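You operate a simulated robot arm through the tools that you are given. There is no shell and no other tool. Be economical: measure what you need, move in short steps, check, and stop when the job is done.

You run a simulated two-armed robot. Do the job below in one go: nothing can be reset, and whatever is moved stays where it is left.

## Task
Take the grey cloth from the beige table and lay it out flat on the teal table.
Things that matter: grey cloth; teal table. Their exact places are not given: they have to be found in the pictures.

It is judged by the outcome, as a careful person would: the job done as asked, and still so three seconds after it is handed in. It fails if anything else is knocked over, pushed out of place, dropped, spilled or broken. Flat cloth is picked up by pressing the open fingertips on it (5 to 10 N) and closing them slowly along it; thin cloth reads only 2 to 8 mm in the jaws.

## Robot
Two 7-joint arms with two-finger parallel grippers on one trunk, on a base that drives. Base frame: it is fixed to the floor where the robot stands at the start and does not move with it; the origin is under the middle of the robot, x ahead of it, y to its left, z up. Readings come in m, degrees, newtons and seconds.
The left shoulder is at the start at [0.07, 0.163, 1.07], the right one opposite. Places, roughly: teal table [0.5, -2.2, 0.8]. Payload 3.43 kg a hand.
Tool frame (each hand has its own): the origin (TCP) lies between the finger pads and is the grasp point; the fingertips stand 0.034 m ahead of it; z points along the fingers, y is the line along which they close. The gripper opens to 0.128 m. The fingers are 0.024 m wide and 0.012 m thick; the gripper's body (0.048 by 0.13 m) begins 0.096 m behind the TCP.
Orientation is that of the tool frame in the base frame, as a unit quaternion [x, y, z, w]. With the fingers straight down and closing along the base's y, the tool's x points along the base's -x, its y along +y and its z along -z.

## Interface
- The arms move only by the tool play_rows. It takes "left_series", "right_series" or both (then of equal length, played together; a hand with none holds still); each is a list of rows, each an object of numbers (a shift or turn left out is 0, a gripper value left out holds the last): "gripper": the closure in counts, from 0 (fully open) to 255 (shut); "tx", "ty", "tz": the shift along the tool's x, y, z in m; "rx", "ry", "rz": the turn, a rotation vector about the tool's x, y, z in degrees. In form: [{"gripper": .., "tx": .., "ty": .., "tz": .., "rx": .., "ry": .., "rz": ..}, ...]. A call has 1 to 20 rows; each row is the pose to reach, as a shift and turn from the pose commanded when the call began, along the tool's axes at that moment. Rows are played at 5 a second. More than 0.05 m and 8.6 degrees between two rows, or a gripper value outside its range, and nothing of the call is played. A pose out of reach is approached as far as the arm can. The call stops where the force on the tool passes 40 N (or 10 N more than at its start, if that is more) or the arm is blocked; 0.2 s more then pass. The fingers move at their own pace (about 0.153 m/s each) and stop on an object; they squeeze with about 23 N. The grip force told is the motor's: it shows also when the fingers shut on nothing. Time passes only in rows, and 0.2 s behind the last, so rows that repeat a pose let the fingers close. It gives the time, the measured TCP pose, the force on the tool (base axes), the opening and the grip force at its end, in the units of the frame above (readings bear some noise).
- Cameras (640 x 400 px; columns grow to the right, rows downward): "scene" is now at [0.125, -0.0203, 1.2956]; the picture's right is [-0.09, -1.00, 0.00], its down [-0.57, 0.05, -0.82] and it looks along [0.82, -0.07, -0.57] (base axes); focal length 263 px, centre (320, 200). "left" rides on the left gripper at [0.076, 0.011, -0.16] in its tool frame; the picture's right is [-0.15, 0.99, 0.00], its down [-0.88, -0.13, -0.46] and it looks along [-0.45, -0.07, 0.89] (tool axes); focal length 234 px, centre (320, 200). "right" rides on the right gripper at [0.076, -0.011, -0.16] in its tool frame; the picture's right is [0.15, 0.99, 0.00], its down [-0.88, 0.13, -0.46] and it looks along [-0.45, 0.07, 0.89] (tool axes); focal length 234 px, centre (320, 200).
- capture(camera): a new picture of that camera. The clock stands still meanwhile.
- lift_body(by): slides the trunk up (or, below 0, down) by that many m; the arms and the scene camera ride with it, the base frame stays. It gives what a move gives, with no picture.
- base_move(legs): drives the robot by 1 to 6 legs, each [ahead, left, turn to the left] in m, m and degrees, along the robot's own axes; the way and the turn of a leg run together, so that a leg with both is an arc; at most 1.5 m and 180 degrees a leg. The arms and the cameras ride along, it lands a little off, and it stops where it bumps. It gives what a move gives.
- turn_head(pan, tilt): turns the head with the scene camera to pan (to the left, within 86 degrees either way) and tilt (down, from -29 to 69), counted from straight ahead of the robot. It gives what a move gives.
- probe_pixels(camera, pixels): for up to 12 pixels [column, row] of the newest picture of that camera ("zoom" is the newest enlarged one), the place [x, y, z] in the base frame of the surface seen there, good to about 0.002 m, but the place of the scene camera against the robot may be out by one fixed shift of up to 0.025 m in any direction. The clock stands still meanwhile.
- enlarge(camera, box): a new picture of the part [left, top, right, bottom] of that camera's present view, enlarged. The clock stands still meanwhile.
- sign_off(): hands the job in; it is judged then, once.

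Go step by step. Measure first, check grasps and placings, and put right what went wrong. The budget is 80 turns and 58 pictures, counting those below and the enlarged ones. Unless the task says otherwise, let go and move clear before handing in, and close with one line.

The tools are called after "Emit:" as a command line: name --argument value ..., lists and objects as JSON in quotes. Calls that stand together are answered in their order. play_rows: Moves the arms, as the interface text tells. Its arguments: {"type":"object","properties":{"left_series":{"type":"array","items":{"type":"object","properties":{"gripper":{"type":"number"},"tx":{"type":"number"},"ty":{"type":"number"},"tz":{"type":"number"},"rx":{"type":"number"},"ry":{"type":"number"},"rz":{"type":"number"}}}},"right_series":{"type":"array","items":{"type":"object","properties":{"gripper":{"type":"number"},"tx":{"type":"number"},"ty":{"type":"number"},"tz":{"type":"number"},"rx":{"type":"number"},"ry":{"type":"number"},"rz":{"type":"number"}}}}},"required":[]} The other tools are called the same way: lift_body (by) slides the trunk up or down; base_move (legs) drives the base; turn_head (pan, tilt) turns the head that bears the scene camera; capture (camera) takes a picture; probe_pixels (camera, pixels) gives the place of the surface under pixels of a picture; enlarge (camera, box) takes an enlarged picture of a part of a camera's view; sign_off () hands the job in.

At the start:

```text
time_s: 0.0
left_ee_pos: [0.6885, 0.2164, 1.0062]
left_ee_rot: [-0.001, 1.0, 0.0, 0.0]
left_force: [0.8, 1.4, 0.8]
left_gripper_width: 0.1281
left_finger_force: 0.0
right_ee_pos: [0.6891, -0.2145, 0.9512]
right_ee_rot: [0.0, 1.0, 0.0, 0.0]
right_force: [0.9, 0.0, -0.7]
right_gripper_width: 0.1281
right_finger_force: 0.2
trunk travel left (down, up): [-0.55, 0.39]
robot x, y, heading: [-0.0027, -0.0, -0.1]
head pan, tilt: [-5.2, 34.8]
```

scene: 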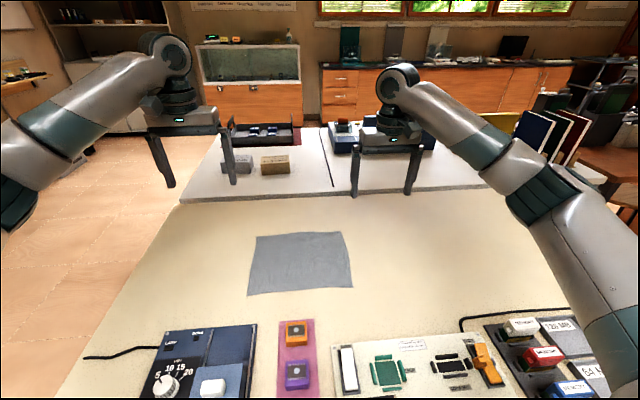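
right: 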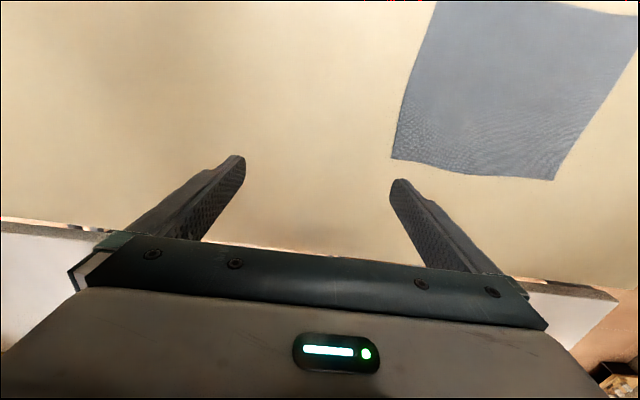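
left: 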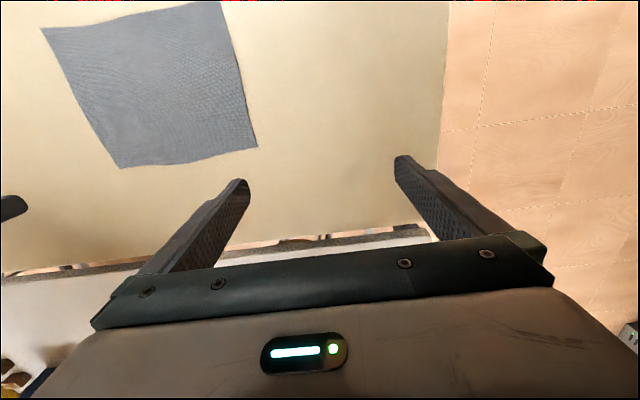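

The grey cloth is flat on the beige table, with its corners in the scene picture at about (256,236), (342,232), (352,287) and (248,295). I'll probe those corners in the scene and hand cameras.

Emit:
probe_pixels --camera "scene" --pixels '[[258, 238], [341, 234], [350, 285], [250, 293], [300, 262], [200, 260], [420, 260]]'

Emit:
probe_pixels --camera "left" --pixels '[[45, 32], [217, 5], [254, 146], [123, 165], [150, 90], [350, 100]]'

Emit:
probe_pixels --camera "right" --pixels '[[395, 156], [552, 177], [435, 5], [632, 15], [300, 80]]'

Emit:
turn_head --pan -80 --tilt 20

Emit:
capture --camera "scene"

```text
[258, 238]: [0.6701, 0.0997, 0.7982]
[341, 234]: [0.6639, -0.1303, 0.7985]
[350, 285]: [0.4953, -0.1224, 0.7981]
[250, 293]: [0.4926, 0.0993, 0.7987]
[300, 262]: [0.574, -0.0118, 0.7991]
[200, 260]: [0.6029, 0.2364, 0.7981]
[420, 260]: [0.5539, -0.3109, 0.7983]
```

```text
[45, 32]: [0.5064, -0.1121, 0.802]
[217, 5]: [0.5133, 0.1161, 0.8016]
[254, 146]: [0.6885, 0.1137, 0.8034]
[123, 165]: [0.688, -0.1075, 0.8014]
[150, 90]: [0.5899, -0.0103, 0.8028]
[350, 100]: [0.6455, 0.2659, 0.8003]
```

```text
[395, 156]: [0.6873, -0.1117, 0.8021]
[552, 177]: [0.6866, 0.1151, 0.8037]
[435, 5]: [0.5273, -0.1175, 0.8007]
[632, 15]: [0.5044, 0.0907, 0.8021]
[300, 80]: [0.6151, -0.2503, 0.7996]
```

```text
time_s: 1.5
left_ee_pos: [0.6883, 0.2176, 1.0061]
left_ee_rot: [0.0, 1.0, 0.0, 0.0]
left_force: [-0.1, 0.4, 0.3]
left_gripper_width: 0.1281
left_finger_force: 0.1
right_ee_pos: [0.6898, -0.2141, 0.9512]
right_ee_rot: [0.0, 1.0, -0.001, 0.0]
right_force: [-0.8, -0.4, -1.0]
right_gripper_width: 0.1281
right_finger_force: 0.1
trunk travel left (down, up): [-0.55, 0.39]
robot x, y, heading: [0.0001, 0.0001, -0.0]
head pan, tilt: [-80.0, 20.0]
```

```text
54 pictures are left
```

scene: 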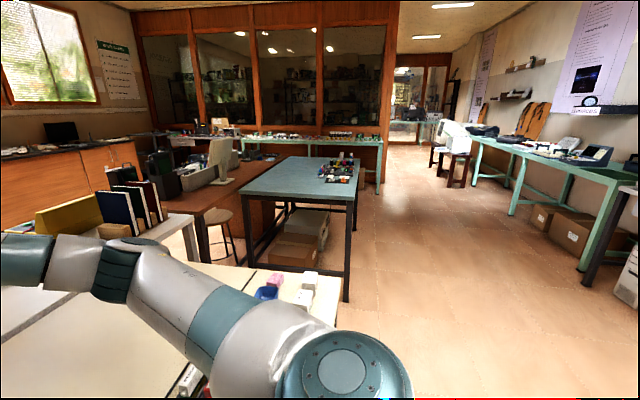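

The cloth spans roughly x 0.50–0.69, y −0.115–0.115 by the wrist cameras, at z about 0.80. The teal table appears at (300,175), so I'll probe it.

Emit:
probe_pixels --camera "scene" --pixels '[[242, 194], [354, 200], [284, 158], [358, 160], [300, 180], [325, 190], [322, 175], [345, 182], [320, 162], [272, 290], [348, 280], [205, 185]]'

Emit:
enlarge --camera "scene" --box '[180, 130, 400, 300]'

```text
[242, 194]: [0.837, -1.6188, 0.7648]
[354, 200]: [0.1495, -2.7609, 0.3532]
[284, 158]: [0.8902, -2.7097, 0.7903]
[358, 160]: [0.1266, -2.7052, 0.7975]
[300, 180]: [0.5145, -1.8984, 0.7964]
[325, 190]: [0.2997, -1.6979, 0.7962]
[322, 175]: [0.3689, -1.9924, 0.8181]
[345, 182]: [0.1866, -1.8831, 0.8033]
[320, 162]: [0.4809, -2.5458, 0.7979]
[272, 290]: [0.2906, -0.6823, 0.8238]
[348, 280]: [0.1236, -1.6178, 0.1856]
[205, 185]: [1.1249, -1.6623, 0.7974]
```

```text
2.35 times, centred on (290, 215) of scene
```

zoom: 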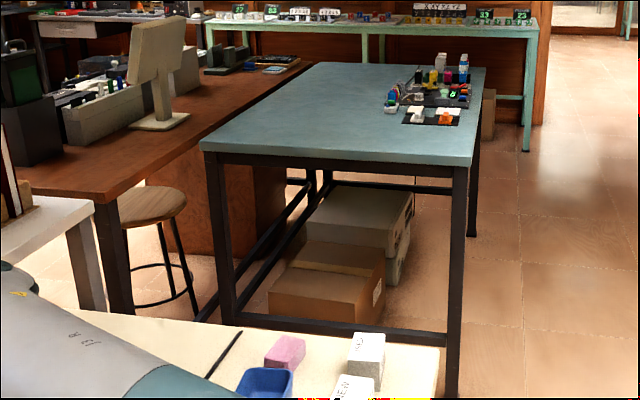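

The teal table spans about x 0.13–0.85, y −1.6 to −2.7, with items on its near side around zoom (385–470, 60–125). I'll probe those items and the table's corners.

Emit:
probe_pixels --camera "zoom" --pixels '[[206, 143], [468, 158], [480, 70], [320, 66], [389, 110], [404, 124], [455, 125], [412, 85], [440, 75], [462, 80], [390, 92], [465, 100]]'

Emit:
turn_head --pan -30 --tilt 60

Emit:
capture --camera "scene"

```text
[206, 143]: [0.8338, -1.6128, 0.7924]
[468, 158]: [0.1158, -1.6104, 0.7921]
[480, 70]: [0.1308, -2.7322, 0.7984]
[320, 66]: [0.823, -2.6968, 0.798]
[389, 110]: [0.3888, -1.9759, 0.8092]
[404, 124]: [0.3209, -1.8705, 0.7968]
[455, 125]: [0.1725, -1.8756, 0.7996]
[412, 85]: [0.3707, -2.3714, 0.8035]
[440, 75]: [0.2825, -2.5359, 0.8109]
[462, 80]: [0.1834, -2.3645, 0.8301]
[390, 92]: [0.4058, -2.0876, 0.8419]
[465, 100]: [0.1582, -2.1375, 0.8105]
```

```text
time_s: 2.6
left_ee_pos: [0.6887, 0.2172, 1.0059]
left_ee_rot: [-0.001, 1.0, 0.0, 0.0]
left_force: [-0.6, -0.4, 0.3]
left_gripper_width: 0.128
left_finger_force: 0.0
right_ee_pos: [0.6887, -0.2153, 0.9503]
right_ee_rot: [0.0, 1.0, 0.0, 0.0]
right_force: [0.1, -0.4, 0.6]
right_gripper_width: 0.1282
right_finger_force: 0.0
trunk travel left (down, up): [-0.55, 0.39]
robot x, y, heading: [-0.0012, -0.0035, -0.0]
head pan, tilt: [-30.0, 60.0]
```

```text
52 pictures are left
```

scene: 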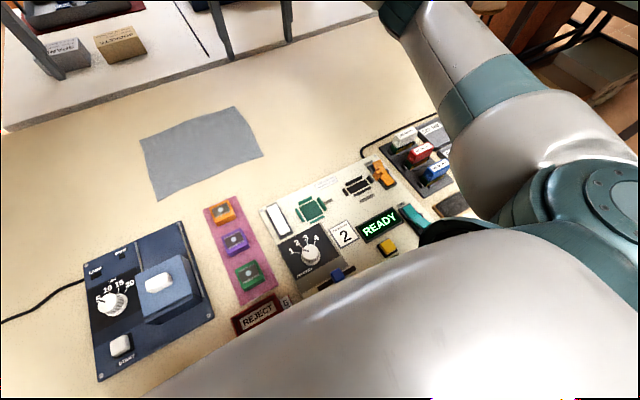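

Items on the teal table occupy x 0.13–0.41, y −1.87 to −2.55, so its corner around (0.55, −1.8) is free. I'll move both hands above the cloth's far corners with the grippers partly closed, and keep them about 5 cm above the cloth.

Emit:
play_rows --left_series '[{"gripper": 175, "tx": 0.003, "ty": -0.03, "tz": 0.02}, {"tx": 0.006, "ty": -0.06, "tz": 0.04}, {"tx": 0.01, "ty": -0.09, "tz": 0.06}, {"tx": 0.013, "ty": -0.12, "tz": 0.09}, {"tx": 0.0137, "ty": -0.1415, "tz": 0.12}, {"tx": 0.0137, "ty": -0.1415, "tz": 0.12}]' --right_series '[{"gripper": 175, "tx": 0.003, "ty": 0.03, "tz": 0.01}, {"tx": 0.006, "ty": 0.06, "tz": 0.02}, {"tx": 0.01, "ty": 0.09, "tz": 0.03}, {"tx": 0.013, "ty": 0.12, "tz": 0.05}, {"tx": 0.0137, "ty": 0.14, "tz": 0.065}, {"tx": 0.0137, "ty": 0.14, "tz": 0.065}]'

Emit:
capture --camera "left"

Emit:
capture --camera "right"

```text
time_s: 4.0
left_ee_pos: [0.6734, 0.0751, 0.8852]
left_ee_rot: [-0.001, 1.0, 0.0, 0.001]
left_force: [0.5, 0.2, 0.4]
left_gripper_width: 0.0401
left_finger_force: 0.1
right_ee_pos: [0.6768, -0.075, 0.8862]
right_ee_rot: [0.0, 1.0, 0.0, 0.0]
right_force: [-0.5, 0.6, -0.1]
right_gripper_width: 0.0402
right_finger_force: 0.0
trunk travel left (down, up): [-0.55, 0.39]
robot x, y, heading: [-0.0009, -0.0014, -0.1]
head pan, tilt: [-30.0, 60.0]
```

```text
51 pictures are left
```

left: 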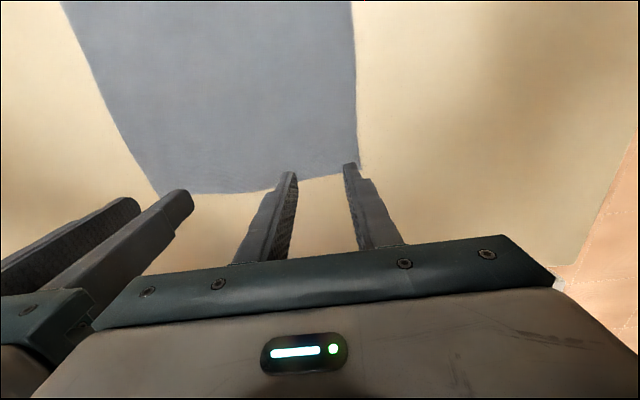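

```text
50 pictures are left
```

right: 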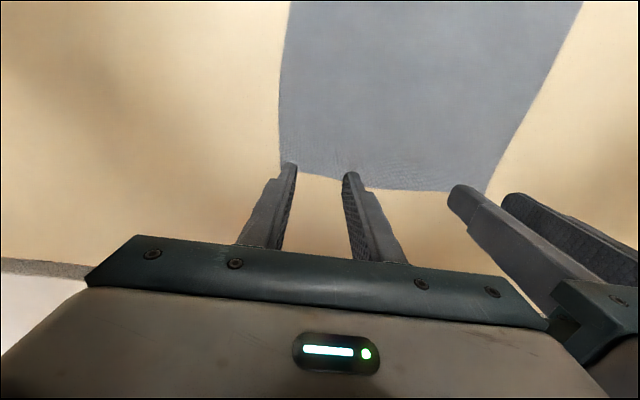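

The fingertips sit around (285,178) and (350,168) in the left view, with the cloth's edge beneath them. I'll probe the edge and corners again from this height.

Emit:
probe_pixels --camera "left" --pixels '[[354, 155], [320, 178], [270, 186], [165, 190], [352, 80], [330, 185]]'

Emit:
probe_pixels --camera "right" --pixels '[[284, 158], [320, 178], [390, 187], [480, 189], [283, 80]]'

```text
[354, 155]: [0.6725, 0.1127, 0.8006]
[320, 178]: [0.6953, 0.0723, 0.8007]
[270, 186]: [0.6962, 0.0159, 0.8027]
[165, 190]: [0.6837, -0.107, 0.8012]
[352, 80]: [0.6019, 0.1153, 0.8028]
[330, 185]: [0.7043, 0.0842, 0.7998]
```

```text
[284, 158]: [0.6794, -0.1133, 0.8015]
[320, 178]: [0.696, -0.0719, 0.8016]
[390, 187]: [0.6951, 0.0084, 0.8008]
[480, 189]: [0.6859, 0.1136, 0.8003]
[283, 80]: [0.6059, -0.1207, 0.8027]
```

The edge is at x ≈ 0.69, so both finger pairs will land on the cloth. I'll go down to about 1 cm above it, then press gently.

Emit:
play_rows --left_series '[{"tz": 0.02}, {"tz": 0.035}, {"tz": 0.042}, {"tz": 0.046}, {"tz": 0.049}, {"tz": 0.049}]' --right_series '[{"tz": 0.02}, {"tz": 0.035}, {"tz": 0.042}, {"tz": 0.046}, {"tz": 0.049}, {"tz": 0.049}]'

```text
time_s: 5.5
left_ee_pos: [0.674, 0.0765, 0.8369]
left_ee_rot: [0.0, 1.0, 0.0, 0.0]
left_force: [0.0, -0.1, 0.5]
left_gripper_width: 0.04
left_finger_force: 0.1
right_ee_pos: [0.6763, -0.0746, 0.8365]
right_ee_rot: [0.0, 1.0, 0.0, 0.0]
right_force: [-0.4, -1.0, 0.6]
right_gripper_width: 0.0403
right_finger_force: 0.0
trunk travel left (down, up): [-0.55, 0.39]
robot x, y, heading: [0.0017, -0.0007, -0.1]
head pan, tilt: [-30.0, 60.0]
```

No contact yet, with the TCP at 0.837. I'll go down another few mm.

Emit:
play_rows --left_series '[{"tz": 0.001}, {"tz": 0.002}, {"tz": 0.003}, {"tz": 0.003}]' --right_series '[{"tz": 0.001}, {"tz": 0.002}, {"tz": 0.003}, {"tz": 0.003}]'

```text
time_s: 6.5
left_ee_pos: [0.6748, 0.0763, 0.8344]
left_ee_rot: [0.0, 1.0, 0.0, -0.001]
left_force: [0.5, -0.9, 1.1]
left_gripper_width: 0.0404
left_finger_force: 0.1
right_ee_pos: [0.6747, -0.0729, 0.8358]
right_ee_rot: [0.0, 1.0, 0.0, 0.001]
right_force: [2.1, -0.6, 9.6]
right_gripper_width: 0.0402
right_finger_force: 0.0
trunk travel left (down, up): [-0.55, 0.39]
robot x, y, heading: [0.0026, -0.0008, -0.1]
head pan, tilt: [-30.0, 60.0]
```

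The right hand presses with about 9.6 N and the left is barely touching. I'll bring the left down slightly.

Emit:
play_rows --left_series '[{"tz": 0.001}, {"tz": 0.0017}, {"tz": 0.0017}]'

```text
time_s: 7.2
left_ee_pos: [0.6737, 0.0761, 0.8359]
left_ee_rot: [0.0, 1.0, -0.001, 0.002]
left_force: [2.8, -0.5, 12.0]
left_gripper_width: 0.0402
left_finger_force: 0.0
right_ee_pos: [0.6737, -0.0754, 0.8349]
right_ee_rot: [0.0, 1.0, 0.0, 0.0]
right_force: [1.8, 0.3, 11.7]
right_gripper_width: 0.0401
right_finger_force: 0.0
trunk travel left (down, up): [-0.55, 0.39]
robot x, y, heading: [0.001, 0.0007, 0.1]
head pan, tilt: [-30.0, 60.0]
```

Both hands press at about 12 N, so I'll ease off half a millimetre and close slowly along the cloth.

Emit:
play_rows --left_series '[{"tz": -0.0006, "gripper": 180}, {"tz": -0.0006, "gripper": 187}, {"tz": -0.0006, "gripper": 194}, {"tz": -0.0006, "gripper": 201}, {"tz": -0.0006, "gripper": 208}, {"tz": -0.0006, "gripper": 215}, {"tz": -0.0006, "gripper": 222}, {"tz": -0.0006, "gripper": 229}, {"tz": -0.0006, "gripper": 236}, {"tz": -0.0006, "gripper": 243}, {"tz": -0.0006, "gripper": 250}, {"tz": -0.0006, "gripper": 255}, {"tz": -0.0006, "gripper": 255}, {"tz": -0.0006, "gripper": 255}]' --right_series '[{"tz": -0.0005, "gripper": 180}, {"tz": -0.0005, "gripper": 187}, {"tz": -0.0005, "gripper": 194}, {"tz": -0.0005, "gripper": 201}, {"tz": -0.0005, "gripper": 208}, {"tz": -0.0005, "gripper": 215}, {"tz": -0.0005, "gripper": 222}, {"tz": -0.0005, "gripper": 229}, {"tz": -0.0005, "gripper": 236}, {"tz": -0.0005, "gripper": 243}, {"tz": -0.0005, "gripper": 250}, {"tz": -0.0005, "gripper": 255}, {"tz": -0.0005, "gripper": 255}, {"tz": -0.0005, "gripper": 255}]'

Emit:
capture --camera "left"

Emit:
capture --camera "right"

```text
time_s: 10.2
left_ee_pos: [0.6732, 0.0751, 0.8353]
left_ee_rot: [0.0, 1.0, 0.0, 0.001]
left_force: [0.4, -8.0, 17.1]
left_gripper_width: 0.0069
left_finger_force: 22.9
right_ee_pos: [0.6737, -0.0736, 0.8364]
right_ee_rot: [0.0, 1.0, -0.001, 0.0]
right_force: [0.0, 8.7, 2.4]
right_gripper_width: 0.0018
right_finger_force: 22.7
trunk travel left (down, up): [-0.55, 0.39]
robot x, y, heading: [0.0005, 0.0013, -0.3]
head pan, tilt: [-30.0, 60.0]
```

```text
49 pictures are left
```

left: 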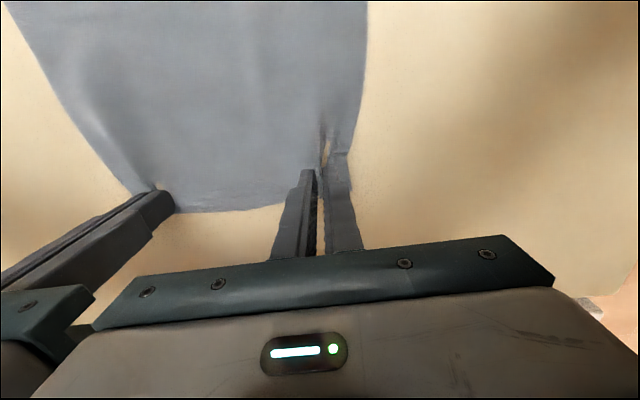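

```text
48 pictures are left
```

right: 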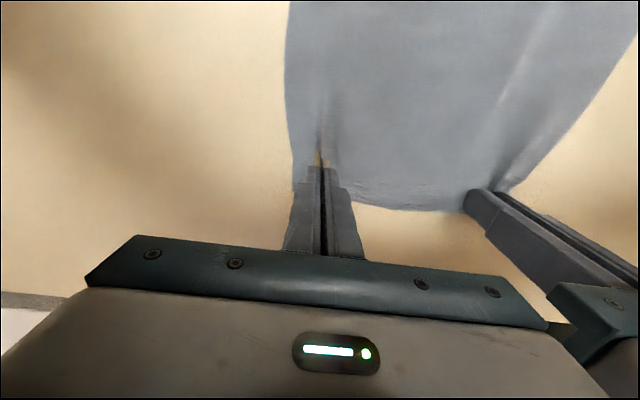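

Both jaws have gathered cloth: the left reads 6.9 mm, the right 1.8 mm, which is thin. I'll lift 6 cm together and check both grips.

Emit:
play_rows --left_series '[{"tz": -0.01}, {"tz": -0.02}, {"tz": -0.03}, {"tz": -0.045}, {"tz": -0.06}, {"tz": -0.06}]' --right_series '[{"tz": -0.01}, {"tz": -0.02}, {"tz": -0.03}, {"tz": -0.045}, {"tz": -0.06}, {"tz": -0.06}]'

Emit:
capture --camera "left"

Emit:
capture --camera "right"

```text
time_s: 11.7
left_ee_pos: [0.6748, 0.0759, 0.8931]
left_ee_rot: [-0.001, 1.0, 0.0, 0.0]
left_force: [0.2, -8.6, 0.0]
left_gripper_width: 0.0067
left_finger_force: 23.1
right_ee_pos: [0.6761, -0.0746, 0.8941]
right_ee_rot: [0.0, 1.0, 0.0, 0.0]
right_force: [-0.2, 8.3, 0.1]
right_gripper_width: 0.002
right_finger_force: 23.2
trunk travel left (down, up): [-0.55, 0.39]
robot x, y, heading: [0.0015, -0.001, 0.0]
head pan, tilt: [-30.0, 60.0]
```

```text
47 pictures are left
```

left: 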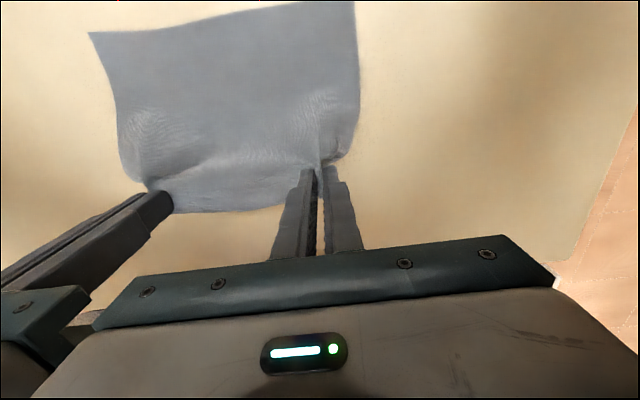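

```text
46 pictures are left
```

right: 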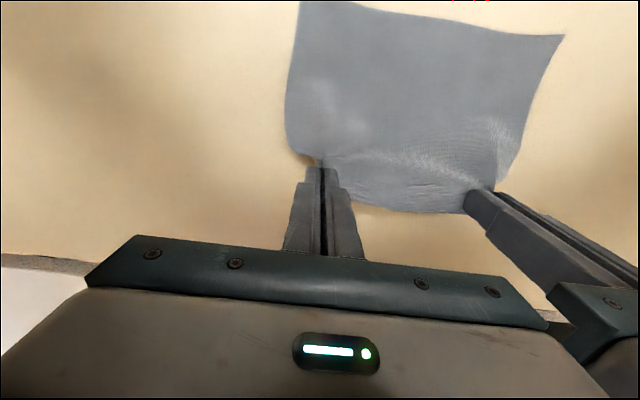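

Both corners are lifted and held, with about 8 N of tension between the hands. I'll bring the hands 4 mm closer each to relax that, then raise the trunk.

Emit:
play_rows --left_series '[{"ty": -0.002, "tz": -0.01}, {"ty": -0.004, "tz": -0.03}, {"ty": -0.004, "tz": -0.06}, {"ty": -0.004, "tz": -0.08}]' --right_series '[{"ty": 0.002, "tz": -0.01}, {"ty": 0.004, "tz": -0.03}, {"ty": 0.004, "tz": -0.06}, {"ty": 0.004, "tz": -0.08}]'

Emit:
lift_body --by 0.25

Emit:
turn_head --pan -5 --tilt 40

Emit:
capture --camera "scene"

Emit:
turn_head --pan -75 --tilt 50

Emit:
capture --camera "scene"

```text
time_s: 12.7
left_ee_pos: [0.6736, 0.0726, 0.975]
left_ee_rot: [-0.001, 1.0, 0.0, 0.0]
left_force: [1.2, 0.4, 0.3]
left_gripper_width: 0.0067
left_finger_force: 22.9
right_ee_pos: [0.6755, -0.0711, 0.9739]
right_ee_rot: [0.001, 1.0, 0.0, 0.001]
right_force: [0.2, -1.1, -0.4]
right_gripper_width: 0.0019
right_finger_force: 23.5
trunk travel left (down, up): [-0.55, 0.39]
robot x, y, heading: [0.001, 0.0015, 0.1]
head pan, tilt: [-30.0, 60.0]
```

```text
time_s: 15.2
left_ee_pos: [0.675, 0.0727, 1.2242]
left_ee_rot: [0.0, 1.0, 0.0, 0.0]
left_force: [0.1, -0.3, -0.1]
left_gripper_width: 0.0063
left_finger_force: 22.7
right_ee_pos: [0.677, -0.0702, 1.2235]
right_ee_rot: [0.0, 1.0, -0.001, 0.0]
right_force: [0.0, 0.5, 1.0]
right_gripper_width: 0.0022
right_finger_force: 22.9
trunk travel left (down, up): [-0.8, 0.14]
robot x, y, heading: [-0.0032, -0.0012, -0.2]
head pan, tilt: [-30.0, 60.0]
```

```text
time_s: 16.1
left_ee_pos: [0.6757, 0.0733, 1.2234]
left_ee_rot: [-0.001, 1.0, 0.001, 0.0]
left_force: [0.8, -0.9, -0.7]
left_gripper_width: 0.0067
left_finger_force: 22.5
right_ee_pos: [0.6756, -0.07, 1.2235]
right_ee_rot: [0.0, 1.0, 0.0, 0.001]
right_force: [0.1, 0.2, 0.9]
right_gripper_width: 0.0016
right_finger_force: 22.8
trunk travel left (down, up): [-0.8, 0.14]
robot x, y, heading: [0.0021, 0.0008, 0.2]
head pan, tilt: [-5.0, 40.0]
```

```text
45 pictures are left
```

scene: 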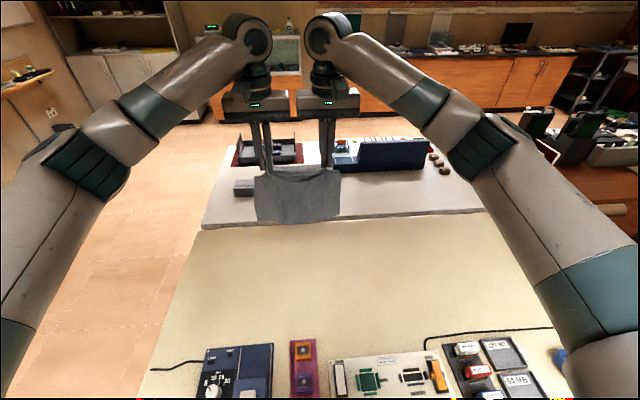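

```text
time_s: 17.5
left_ee_pos: [0.675, 0.0717, 1.2239]
left_ee_rot: [-0.001, 1.0, -0.001, 0.0]
left_force: [0.5, 0.5, -0.1]
left_gripper_width: 0.0065
left_finger_force: 23.3
right_ee_pos: [0.6767, -0.0709, 1.2247]
right_ee_rot: [0.001, 1.0, 0.0, 0.0]
right_force: [-0.8, 0.1, -0.3]
right_gripper_width: 0.0018
right_finger_force: 23.2
trunk travel left (down, up): [-0.8, 0.14]
robot x, y, heading: [0.0034, 0.0013, -0.0]
head pan, tilt: [-75.0, 50.0]
```

```text
44 pictures are left
```

scene: 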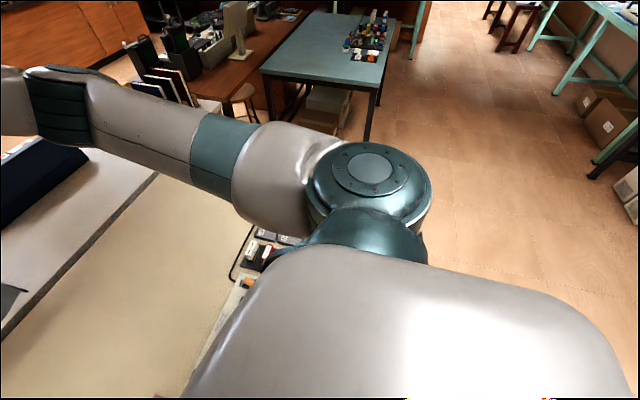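

The cloth hangs between the two grippers at (297,190), and the floor to the right is clear up to the teal table. I'll back off a little and slide right in legs, then look.

Emit:
base_move --legs '[[-0.1, 0, 0], [0, -0.9, 0]]'

Emit:
turn_head --pan -45 --tilt 50

Emit:
capture --camera "scene"

```text
time_s: 21.4
left_ee_pos: [0.5757, -0.4758, 1.2207]
left_ee_rot: [-0.013, 1.0, 0.001, -0.003]
left_force: [-0.5, -0.4, -0.2]
left_gripper_width: 0.0068
left_finger_force: 23.1
right_ee_pos: [0.5801, -0.6204, 1.2202]
right_ee_rot: [-0.011, 1.0, 0.001, -0.002]
right_force: [0.4, -0.7, -0.3]
right_gripper_width: 0.0015
right_finger_force: 23.5
trunk travel left (down, up): [-0.8, 0.14]
robot x, y, heading: [-0.1061, -0.5648, 1.5]
head pan, tilt: [-75.0, 50.0]
stopped in leg 2: the robot was blocked; the commanded pose is now the measured one
```

```text
time_s: 22.4
left_ee_pos: [0.5678, -0.4707, 1.2248]
left_ee_rot: [-0.013, 1.0, 0.0, 0.0]
left_force: [0.1, -0.5, -0.1]
left_gripper_width: 0.0066
left_finger_force: 23.2
right_ee_pos: [0.5735, -0.6144, 1.2263]
right_ee_rot: [-0.013, 1.0, 0.0, 0.001]
right_force: [-0.5, 0.2, -0.2]
right_gripper_width: 0.0018
right_finger_force: 23.3
trunk travel left (down, up): [-0.8, 0.14]
robot x, y, heading: [-0.1027, -0.5601, 1.7]
head pan, tilt: [-45.0, 50.0]
```

```text
43 pictures are left
```

scene: 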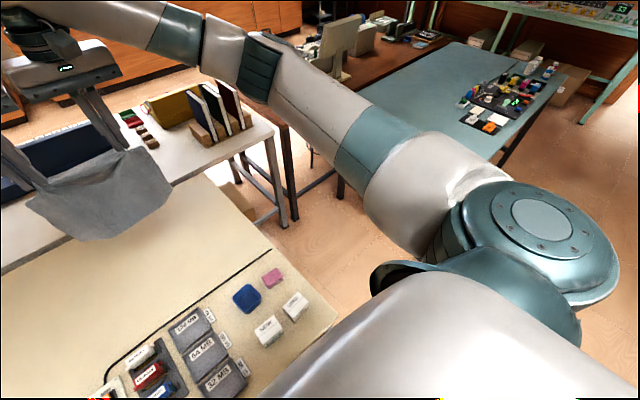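

The base was blocked at y ≈ −0.56, probably by the beige table's corner leg. I'll look to the right and probe the table edge before backing away.

Emit:
probe_pixels --camera "scene" --pixels '[[335, 318], [290, 370], [240, 215], [248, 298], [400, 290], [510, 160], [268, 135]]'

Emit:
turn_head --pan -86 --tilt 25

Emit:
capture --camera "scene"

Emit:
turn_head --pan 86 --tilt 40

Emit:
capture --camera "scene"

```text
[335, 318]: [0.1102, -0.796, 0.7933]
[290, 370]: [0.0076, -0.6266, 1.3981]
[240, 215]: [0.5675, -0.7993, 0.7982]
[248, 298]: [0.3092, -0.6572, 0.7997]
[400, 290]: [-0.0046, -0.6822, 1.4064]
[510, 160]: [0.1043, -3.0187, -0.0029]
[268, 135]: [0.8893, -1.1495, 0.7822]
```

```text
time_s: 23.5
left_ee_pos: [0.568, -0.4722, 1.2239]
left_ee_rot: [-0.013, 1.0, 0.0, 0.0]
left_force: [-0.1, 0.0, -0.9]
left_gripper_width: 0.0064
left_finger_force: 23.1
right_ee_pos: [0.5748, -0.6151, 1.2252]
right_ee_rot: [-0.013, 1.0, 0.0, 0.001]
right_force: [-0.9, -0.5, -0.2]
right_gripper_width: 0.0017
right_finger_force: 23.0
trunk travel left (down, up): [-0.8, 0.14]
robot x, y, heading: [-0.1019, -0.5601, 1.9]
head pan, tilt: [-85.9, 25.0]
```

```text
42 pictures are left
```

scene: 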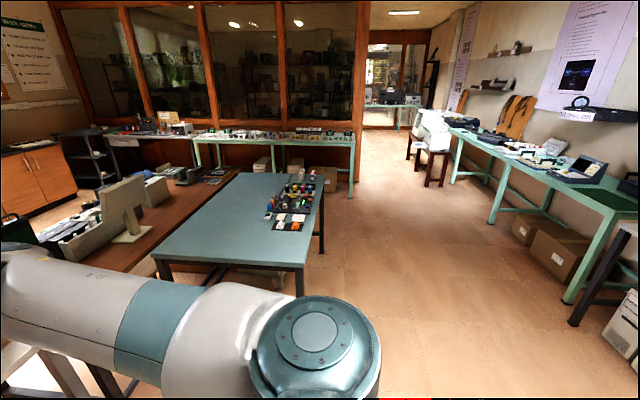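

```text
time_s: 26.1
left_ee_pos: [0.5682, -0.4721, 1.2237]
left_ee_rot: [-0.013, 1.0, 0.0, -0.001]
left_force: [0.2, -0.6, -0.4]
left_gripper_width: 0.0064
left_finger_force: 23.2
right_ee_pos: [0.5741, -0.6146, 1.2249]
right_ee_rot: [-0.012, 1.0, 0.0, 0.002]
right_force: [0.5, 0.0, -0.7]
right_gripper_width: 0.0019
right_finger_force: 23.5
trunk travel left (down, up): [-0.8, 0.14]
robot x, y, heading: [-0.0994, -0.5614, 1.2]
head pan, tilt: [85.9, 40.0]
```

```text
41 pictures are left
```

scene: 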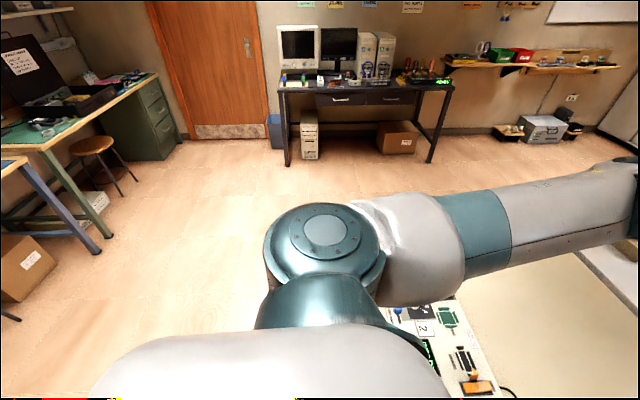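

The beige table's corner is at about (0.11, −0.80), so its leg blocked the base; the aisle behind looks clear. I'll back out 0.3 m and slide right along the aisle, to approach the teal table from its long side.

Emit:
base_move --legs '[[0, 0.03, 0], [-0.3, 0, 0], [0, 0, -1.5], [0, -1.4, 0]]'

Emit:
turn_head --pan -15 --tilt 45

Emit:
capture --camera "scene"

```text
time_s: 35.5
left_ee_pos: [0.2662, -1.8764, 1.2239]
left_ee_rot: [0.002, 1.0, 0.0, 0.0]
left_force: [-0.6, -0.3, -0.3]
left_gripper_width: 0.0067
left_finger_force: 22.8
right_ee_pos: [0.2658, -2.0186, 1.2245]
right_ee_rot: [0.002, 1.0, -0.001, 0.001]
right_force: [-0.4, -0.1, 0.1]
right_gripper_width: 0.0018
right_finger_force: 23.3
trunk travel left (down, up): [-0.8, 0.14]
robot x, y, heading: [-0.4088, -1.943, -0.1]
head pan, tilt: [85.9, 40.0]
```

```text
time_s: 37.3
left_ee_pos: [0.2649, -1.8763, 1.2236]
left_ee_rot: [0.002, 1.0, 0.0, -0.001]
left_force: [-0.8, 0.1, -0.5]
left_gripper_width: 0.0067
left_finger_force: 22.8
right_ee_pos: [0.2652, -2.019, 1.2256]
right_ee_rot: [0.004, 1.0, 0.0, 0.001]
right_force: [-0.5, -0.6, 0.0]
right_gripper_width: 0.0016
right_finger_force: 23.1
trunk travel left (down, up): [-0.8, 0.14]
robot x, y, heading: [-0.408, -1.9432, -0.2]
head pan, tilt: [-15.0, 45.0]
```

```text
40 pictures are left
```

scene: 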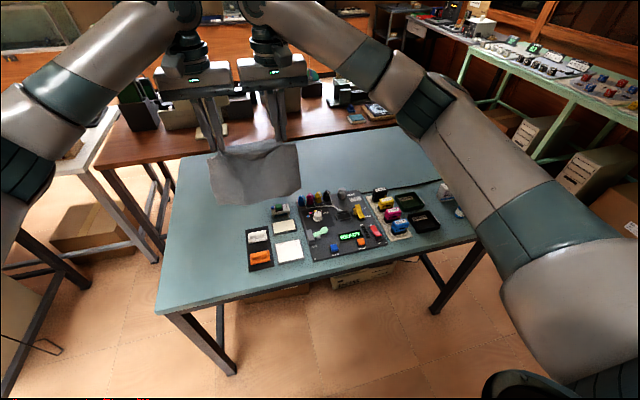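

The cloth hangs well at (255,170) and the table's items now show clearly at x-near positions (250–440, 185–265). I'll probe the items and the free area behind them.

Emit:
probe_pixels --camera "scene" --pixels '[[282, 208], [310, 196], [350, 192], [380, 188], [258, 233], [180, 180], [180, 240], [330, 150], [190, 300], [160, 310], [340, 280], [265, 295]]'

```text
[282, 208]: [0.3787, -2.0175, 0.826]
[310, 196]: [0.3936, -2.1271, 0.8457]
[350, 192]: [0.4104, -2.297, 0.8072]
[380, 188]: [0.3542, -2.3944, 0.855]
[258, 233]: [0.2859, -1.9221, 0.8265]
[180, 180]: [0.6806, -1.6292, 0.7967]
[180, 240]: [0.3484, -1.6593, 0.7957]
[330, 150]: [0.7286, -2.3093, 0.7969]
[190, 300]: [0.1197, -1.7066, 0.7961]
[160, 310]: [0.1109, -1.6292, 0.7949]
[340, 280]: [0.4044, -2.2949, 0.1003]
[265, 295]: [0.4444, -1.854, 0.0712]
```

The items end at about x 0.41–0.43, so I'll lay the cloth at x 0.50–0.69, y ≈ −1.95. I'll drive 0.36 m forward, staying clear of the leg at (0.13, −1.64).

Emit:
base_move --legs '[[0.36, 0, 0]]'

Emit:
lift_body --by -0.17

Emit:
capture --camera "scene"

Emit:
capture --camera "left"

```text
time_s: 39.6
left_ee_pos: [0.626, -1.8794, 1.2238]
left_ee_rot: [0.003, 1.0, -0.001, 0.0]
left_force: [-0.3, -0.5, -0.9]
left_gripper_width: 0.0064
left_finger_force: 22.8
right_ee_pos: [0.6269, -2.0217, 1.2257]
right_ee_rot: [0.004, 1.0, 0.0, 0.002]
right_force: [0.2, -0.3, 0.8]
right_gripper_width: 0.0018
right_finger_force: 23.0
trunk travel left (down, up): [-0.8, 0.14]
robot x, y, heading: [-0.047, -1.9436, -0.5]
head pan, tilt: [-15.0, 45.0]
```

```text
time_s: 41.5
left_ee_pos: [0.6267, -1.8786, 1.0544]
left_ee_rot: [0.003, 1.0, -0.001, 0.0]
left_force: [0.3, -0.2, -0.6]
left_gripper_width: 0.0068
left_finger_force: 23.1
right_ee_pos: [0.6267, -2.0222, 1.0553]
right_ee_rot: [0.003, 1.0, 0.0, 0.001]
right_force: [0.6, -0.2, -0.2]
right_gripper_width: 0.0019
right_finger_force: 22.9
trunk travel left (down, up): [-0.63, 0.31]
robot x, y, heading: [-0.0493, -1.948, -0.3]
head pan, tilt: [-15.0, 45.0]
```

```text
39 pictures are left
```

scene: 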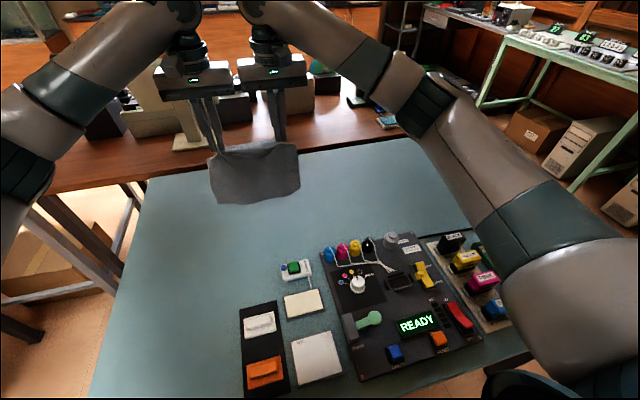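

```text
38 pictures are left
```

left: 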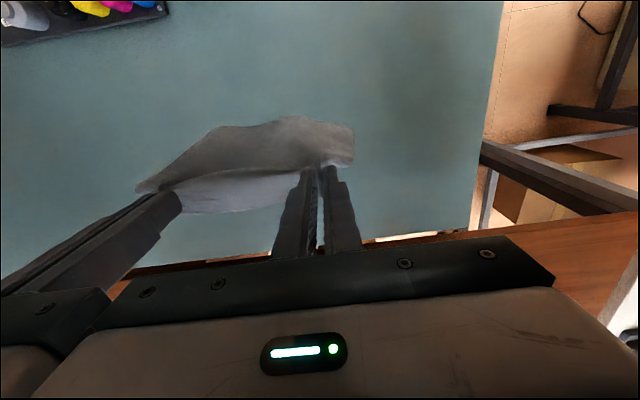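

The cloth hangs over the free area, clear of the items. I'll probe its bottom edge and the nearest items to set the laying path.

Emit:
probe_pixels --camera "scene" --pixels '[[222, 201], [290, 194], [290, 264], [320, 248], [390, 234], [230, 260], [212, 158], [297, 147]]'

Emit:
probe_pixels --camera "left" --pixels '[[160, 16], [80, 35], [250, 60], [400, 150], [300, 122], [350, 160], [145, 186]]'

```text
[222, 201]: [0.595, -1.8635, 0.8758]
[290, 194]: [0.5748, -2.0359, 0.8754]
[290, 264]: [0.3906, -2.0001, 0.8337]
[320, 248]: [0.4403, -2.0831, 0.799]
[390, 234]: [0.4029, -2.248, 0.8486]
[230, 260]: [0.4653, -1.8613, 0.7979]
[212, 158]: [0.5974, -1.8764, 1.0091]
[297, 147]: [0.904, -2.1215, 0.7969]
```

```text
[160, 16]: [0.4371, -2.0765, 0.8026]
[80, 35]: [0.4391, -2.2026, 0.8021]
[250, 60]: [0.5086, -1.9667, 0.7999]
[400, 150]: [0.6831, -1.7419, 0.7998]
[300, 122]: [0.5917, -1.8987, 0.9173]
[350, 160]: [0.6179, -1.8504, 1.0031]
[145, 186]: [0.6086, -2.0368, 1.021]
```

Items end at x ≈ 0.437, and the cloth's bottom edge hangs about 0.177 below the TCP. I'll bring the hands back and down until the bottom edge just touches at x ≈ 0.52.

Emit:
play_rows --left_series '[{"tx": 0.02, "tz": 0.01}, {"tx": 0.045, "tz": 0.02}, {"tx": 0.07, "tz": 0.03}, {"tx": 0.075, "tz": 0.045}, {"tx": 0.075, "tz": 0.06}, {"tx": 0.075, "tz": 0.07}, {"tx": 0.075, "tz": 0.07}, {"tx": 0.075, "tz": 0.07}]' --right_series '[{"tx": 0.02, "tz": 0.01}, {"tx": 0.045, "tz": 0.02}, {"tx": 0.07, "tz": 0.03}, {"tx": 0.075, "tz": 0.045}, {"tx": 0.075, "tz": 0.06}, {"tx": 0.075, "tz": 0.07}, {"tx": 0.075, "tz": 0.07}, {"tx": 0.075, "tz": 0.07}]'

Emit:
capture --camera "scene"

Emit:
probe_pixels --camera "scene" --pixels '[[222, 240], [250, 240], [290, 235]]'

```text
time_s: 43.3
left_ee_pos: [0.5511, -1.8776, 0.9841]
left_ee_rot: [0.003, 1.0, -0.001, 0.0]
left_force: [0.7, 0.6, -0.1]
left_gripper_width: 0.0064
left_finger_force: 22.9
right_ee_pos: [0.5527, -2.0225, 0.985]
right_ee_rot: [0.004, 1.0, 0.0, 0.001]
right_force: [0.2, -0.2, 0.0]
right_gripper_width: 0.0017
right_finger_force: 23.2
trunk travel left (down, up): [-0.63, 0.31]
robot x, y, heading: [-0.049, -1.9499, -0.1]
head pan, tilt: [-15.0, 45.0]
```

```text
37 pictures are left
```

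scene: 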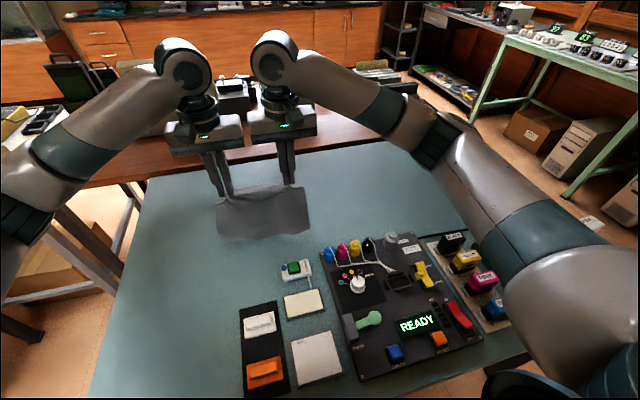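

```text
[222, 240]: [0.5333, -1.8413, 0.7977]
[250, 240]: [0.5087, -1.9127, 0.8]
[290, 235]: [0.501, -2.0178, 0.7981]
```

The bottom edge is now touching the table at about x 0.51–0.53. I'll sweep the hands forward and down in an arc to lay the cloth.

Emit:
play_rows --left_series '[{"tx": -0.018, "tz": 0.012}, {"tx": -0.035, "tz": 0.025}, {"tx": -0.055, "tz": 0.038}, {"tx": -0.073, "tz": 0.053}, {"tx": -0.09, "tz": 0.07}, {"tx": -0.105, "tz": 0.088}, {"tx": -0.117, "tz": 0.106}, {"tx": -0.126, "tz": 0.122}, {"tx": -0.133, "tz": 0.134}, {"tx": -0.138, "tz": 0.141}, {"tx": -0.138, "tz": 0.141}]' --right_series '[{"tx": -0.018, "tz": 0.012}, {"tx": -0.035, "tz": 0.025}, {"tx": -0.055, "tz": 0.038}, {"tx": -0.073, "tz": 0.053}, {"tx": -0.09, "tz": 0.07}, {"tx": -0.105, "tz": 0.088}, {"tx": -0.117, "tz": 0.106}, {"tx": -0.126, "tz": 0.122}, {"tx": -0.133, "tz": 0.134}, {"tx": -0.138, "tz": 0.141}, {"tx": -0.138, "tz": 0.141}]'

Emit:
capture --camera "scene"

Emit:
capture --camera "left"

```text
time_s: 45.7
left_ee_pos: [0.6882, -1.8785, 0.8428]
left_ee_rot: [0.003, 1.0, 0.0, 0.0]
left_force: [0.2, -0.5, 1.0]
left_gripper_width: 0.0064
left_finger_force: 22.8
right_ee_pos: [0.6912, -2.022, 0.8433]
right_ee_rot: [0.004, 1.0, 0.0, 0.001]
right_force: [0.0, -0.1, 0.3]
right_gripper_width: 0.0018
right_finger_force: 23.3
trunk travel left (down, up): [-0.63, 0.31]
robot x, y, heading: [-0.047, -1.946, -0.1]
head pan, tilt: [-15.0, 45.0]
```

```text
36 pictures are left
```

scene: 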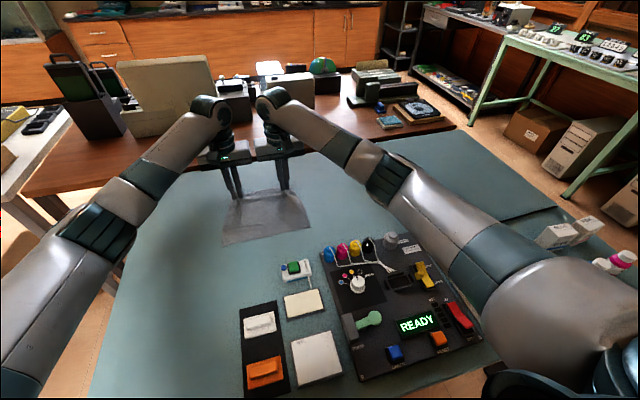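

```text
35 pictures are left
```

left: 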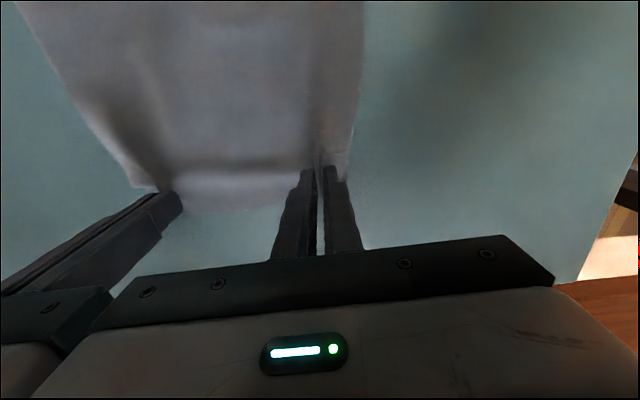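

The cloth is lying out behind the fingertips with slight tension ridges. I'll pull forward 1 cm, spread the hands slightly and lower to light contact.

Emit:
play_rows --left_series '[{"tx": -0.004, "tz": 0.003, "ty": 0.002}, {"tx": -0.008, "tz": 0.005, "ty": 0.004}, {"tx": -0.011, "tz": 0.006, "ty": 0.004}, {"tx": -0.011, "tz": 0.007, "ty": 0.004}, {"tx": -0.011, "tz": 0.007, "ty": 0.004}]' --right_series '[{"tx": -0.004, "tz": 0.003, "ty": -0.002}, {"tx": -0.008, "tz": 0.005, "ty": -0.004}, {"tx": -0.011, "tz": 0.006, "ty": -0.004}, {"tx": -0.011, "tz": 0.007, "ty": -0.004}, {"tx": -0.011, "tz": 0.007, "ty": -0.004}]'

```text
time_s: 46.9
left_ee_pos: [0.7004, -1.8762, 0.837]
left_ee_rot: [0.003, 1.0, -0.001, 0.0]
left_force: [0.6, -7.2, 0.3]
left_gripper_width: 0.0065
left_finger_force: 23.1
right_ee_pos: [0.7015, -2.0264, 0.8368]
right_ee_rot: [0.003, 1.0, 0.0, 0.001]
right_force: [0.6, 7.8, 0.3]
right_gripper_width: 0.0017
right_finger_force: 22.8
trunk travel left (down, up): [-0.63, 0.31]
robot x, y, heading: [-0.0475, -1.9471, -0.3]
head pan, tilt: [-15.0, 45.0]
```

No vertical contact yet, and the top edge is taut at about 7 N. I'll lower 1 mm and open slowly so the fingers spread the gathered folds.

Emit:
play_rows --left_series '[{"tz": 0.0012, "gripper": 248}, {"tz": 0.0012, "gripper": 240}, {"tz": 0.0012, "gripper": 232}, {"tz": 0.0012, "gripper": 224}, {"tz": 0.0012, "gripper": 216}, {"tz": 0.0012, "gripper": 208}, {"tz": 0.0012, "gripper": 200}, {"tz": 0.0012, "gripper": 192}, {"tz": 0.0012, "gripper": 184}, {"tz": 0.0012, "gripper": 175}, {"tz": 0.0012, "gripper": 165}]' --right_series '[{"tz": 0.0012, "gripper": 248}, {"tz": 0.0012, "gripper": 240}, {"tz": 0.0012, "gripper": 232}, {"tz": 0.0012, "gripper": 224}, {"tz": 0.0012, "gripper": 216}, {"tz": 0.0012, "gripper": 208}, {"tz": 0.0012, "gripper": 200}, {"tz": 0.0012, "gripper": 192}, {"tz": 0.0012, "gripper": 184}, {"tz": 0.0012, "gripper": 175}, {"tz": 0.0012, "gripper": 165}]'

Emit:
capture --camera "left"

Emit:
capture --camera "right"

```text
time_s: 49.3
left_ee_pos: [0.6988, -1.8753, 0.835]
left_ee_rot: [0.003, 1.0, 0.0, 0.0]
left_force: [0.1, -0.9, 5.1]
left_gripper_width: 0.0435
left_finger_force: 0.0
right_ee_pos: [0.7012, -2.0262, 0.8355]
right_ee_rot: [0.003, 1.0, -0.001, 0.001]
right_force: [-0.1, 0.1, 0.6]
right_gripper_width: 0.0451
right_finger_force: 0.1
trunk travel left (down, up): [-0.63, 0.31]
robot x, y, heading: [-0.0489, -1.948, -0.1]
head pan, tilt: [-15.0, 45.0]
```

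```text
34 pictures are left
```

left: 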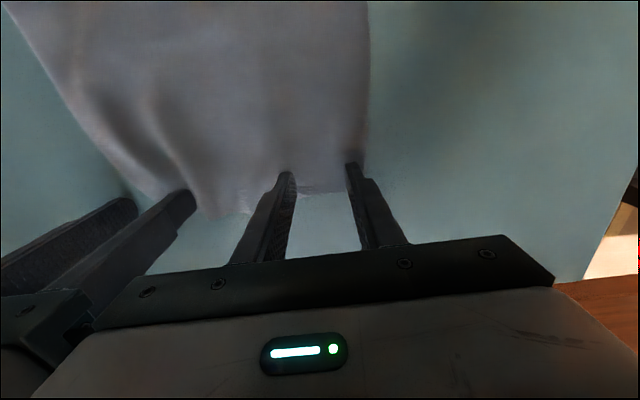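

```text
33 pictures are left
```

right: 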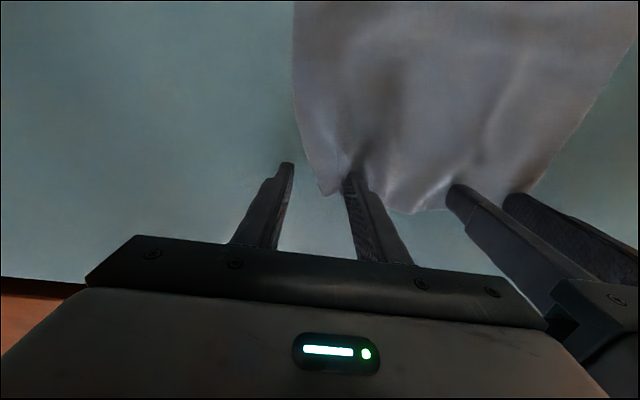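

The left corner opened out flat, but near the right corner at (340,185) there is a wrinkle and the outer finger slid off. I'll lift both hands straight up and inspect.

Emit:
play_rows --left_series '[{"tz": -0.01}, {"tz": -0.03}, {"tz": -0.06}, {"tz": -0.1}, {"tz": -0.12}]' --right_series '[{"tz": -0.01}, {"tz": -0.03}, {"tz": -0.06}, {"tz": -0.1}, {"tz": -0.12}]'

Emit:
capture --camera "left"

Emit:
capture --camera "right"

```text
time_s: 50.5
left_ee_pos: [0.7001, -1.875, 0.9556]
left_ee_rot: [0.002, 1.0, 0.0, 0.0]
left_force: [-0.2, 0.3, 0.5]
left_gripper_width: 0.0452
left_finger_force: 0.0
right_ee_pos: [0.7031, -2.0251, 0.9567]
right_ee_rot: [0.004, 1.0, 0.0, 0.001]
right_force: [0.7, 0.1, -1.2]
right_gripper_width: 0.0453
right_finger_force: 0.0
trunk travel left (down, up): [-0.63, 0.31]
robot x, y, heading: [-0.0483, -1.952, -0.3]
head pan, tilt: [-15.0, 45.0]
```

```text
32 pictures are left
```

left: 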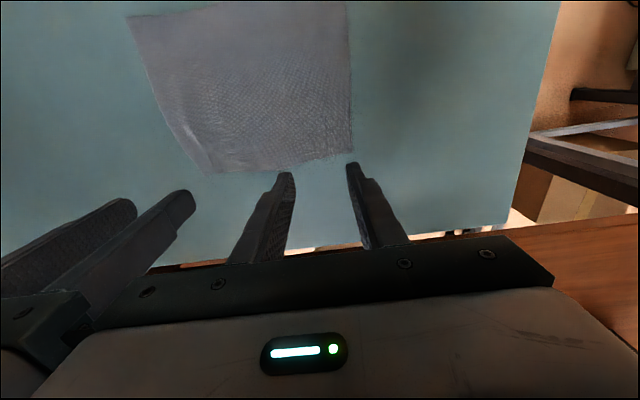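

```text
31 pictures are left
```

right: 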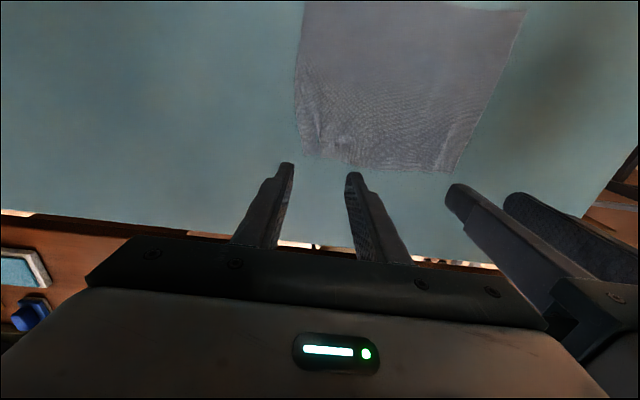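

The cloth has mostly relaxed flat. I'll enlarge the right view's corner around (330,145) and probe heights and corners.

Emit:
enlarge --camera "right" --box '[270, 0, 540, 180]'

Emit:
probe_pixels --camera "right" --pixels '[[296, 100], [304, 148], [318, 148], [330, 145], [340, 140], [350, 160], [345, 120], [400, 140], [450, 168], [475, 120], [522, 14], [308, 6]]'

Emit:
probe_pixels --camera "left" --pixels '[[129, 20], [165, 110], [175, 125], [190, 140], [205, 165], [212, 172], [250, 168], [352, 152], [230, 120], [349, 40], [280, 100]]'

```text
2.22 times, centred on (405, 90) of right
```

zoom: 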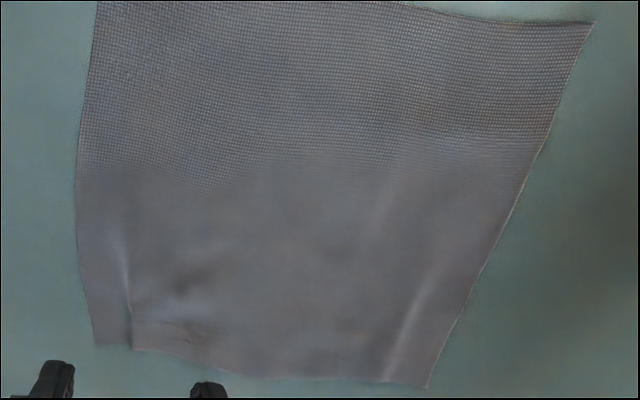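

```text
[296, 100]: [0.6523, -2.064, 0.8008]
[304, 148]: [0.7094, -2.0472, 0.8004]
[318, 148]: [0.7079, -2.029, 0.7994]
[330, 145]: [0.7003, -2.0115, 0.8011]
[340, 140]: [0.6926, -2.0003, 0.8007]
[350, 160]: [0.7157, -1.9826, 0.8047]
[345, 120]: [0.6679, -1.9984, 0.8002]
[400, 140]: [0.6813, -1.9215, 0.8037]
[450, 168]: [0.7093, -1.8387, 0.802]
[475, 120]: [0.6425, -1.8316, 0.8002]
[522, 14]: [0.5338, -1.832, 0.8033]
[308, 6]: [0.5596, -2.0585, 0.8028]
```

```text
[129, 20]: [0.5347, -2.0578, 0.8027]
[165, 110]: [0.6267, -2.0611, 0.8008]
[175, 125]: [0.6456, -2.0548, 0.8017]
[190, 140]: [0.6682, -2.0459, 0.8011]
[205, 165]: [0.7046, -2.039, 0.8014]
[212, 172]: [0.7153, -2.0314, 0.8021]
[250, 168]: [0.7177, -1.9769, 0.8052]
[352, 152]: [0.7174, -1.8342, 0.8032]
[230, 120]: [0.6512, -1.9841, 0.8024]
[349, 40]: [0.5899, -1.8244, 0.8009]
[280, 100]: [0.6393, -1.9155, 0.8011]
```

All heights are within a few mm of the table (0.80), with a small pleat near the right corner (zoom (130,310)) and a faint ridge at the left. I'll smooth them by pressing closed fingertips near both corners and dragging outward.

Emit:
play_rows --left_series '[{"gripper": 255, "tx": 0.003, "ty": 0.015, "tz": 0.03}, {"tx": 0.006, "ty": 0.028, "tz": 0.06}, {"tx": 0.006, "ty": 0.028, "tz": 0.09}, {"tx": 0.006, "ty": 0.028, "tz": 0.11}, {"tx": 0.006, "ty": 0.028, "tz": 0.117}, {"tx": 0.006, "ty": 0.028, "tz": 0.119}, {"tx": 0.006, "ty": 0.028, "tz": 0.1205}, {"tx": 0.006, "ty": 0.028, "tz": 0.1205}]' --right_series '[{"gripper": 255, "tx": 0.005, "ty": -0.005, "tz": 0.03}, {"tx": 0.01, "ty": -0.01, "tz": 0.06}, {"tx": 0.01, "ty": -0.01, "tz": 0.09}, {"tx": 0.01, "ty": -0.01, "tz": 0.11}, {"tx": 0.01, "ty": -0.01, "tz": 0.117}, {"tx": 0.01, "ty": -0.01, "tz": 0.12}, {"tx": 0.01, "ty": -0.01, "tz": 0.1215}, {"tx": 0.01, "ty": -0.01, "tz": 0.1215}]'

```text
time_s: 52.3
left_ee_pos: [0.6946, -1.8479, 0.8337]
left_ee_rot: [0.003, 1.0, 0.0, 0.0]
left_force: [0.2, -0.5, 4.7]
left_gripper_width: 0.0
left_finger_force: 22.9
right_ee_pos: [0.69, -2.0354, 0.8357]
right_ee_rot: [0.004, 1.0, 0.0, 0.002]
right_force: [0.8, 0.5, 3.2]
right_gripper_width: 0.0
right_finger_force: 23.8
trunk travel left (down, up): [-0.63, 0.31]
robot x, y, heading: [-0.0489, -1.9462, -0.3]
head pan, tilt: [-15.0, 45.0]
```

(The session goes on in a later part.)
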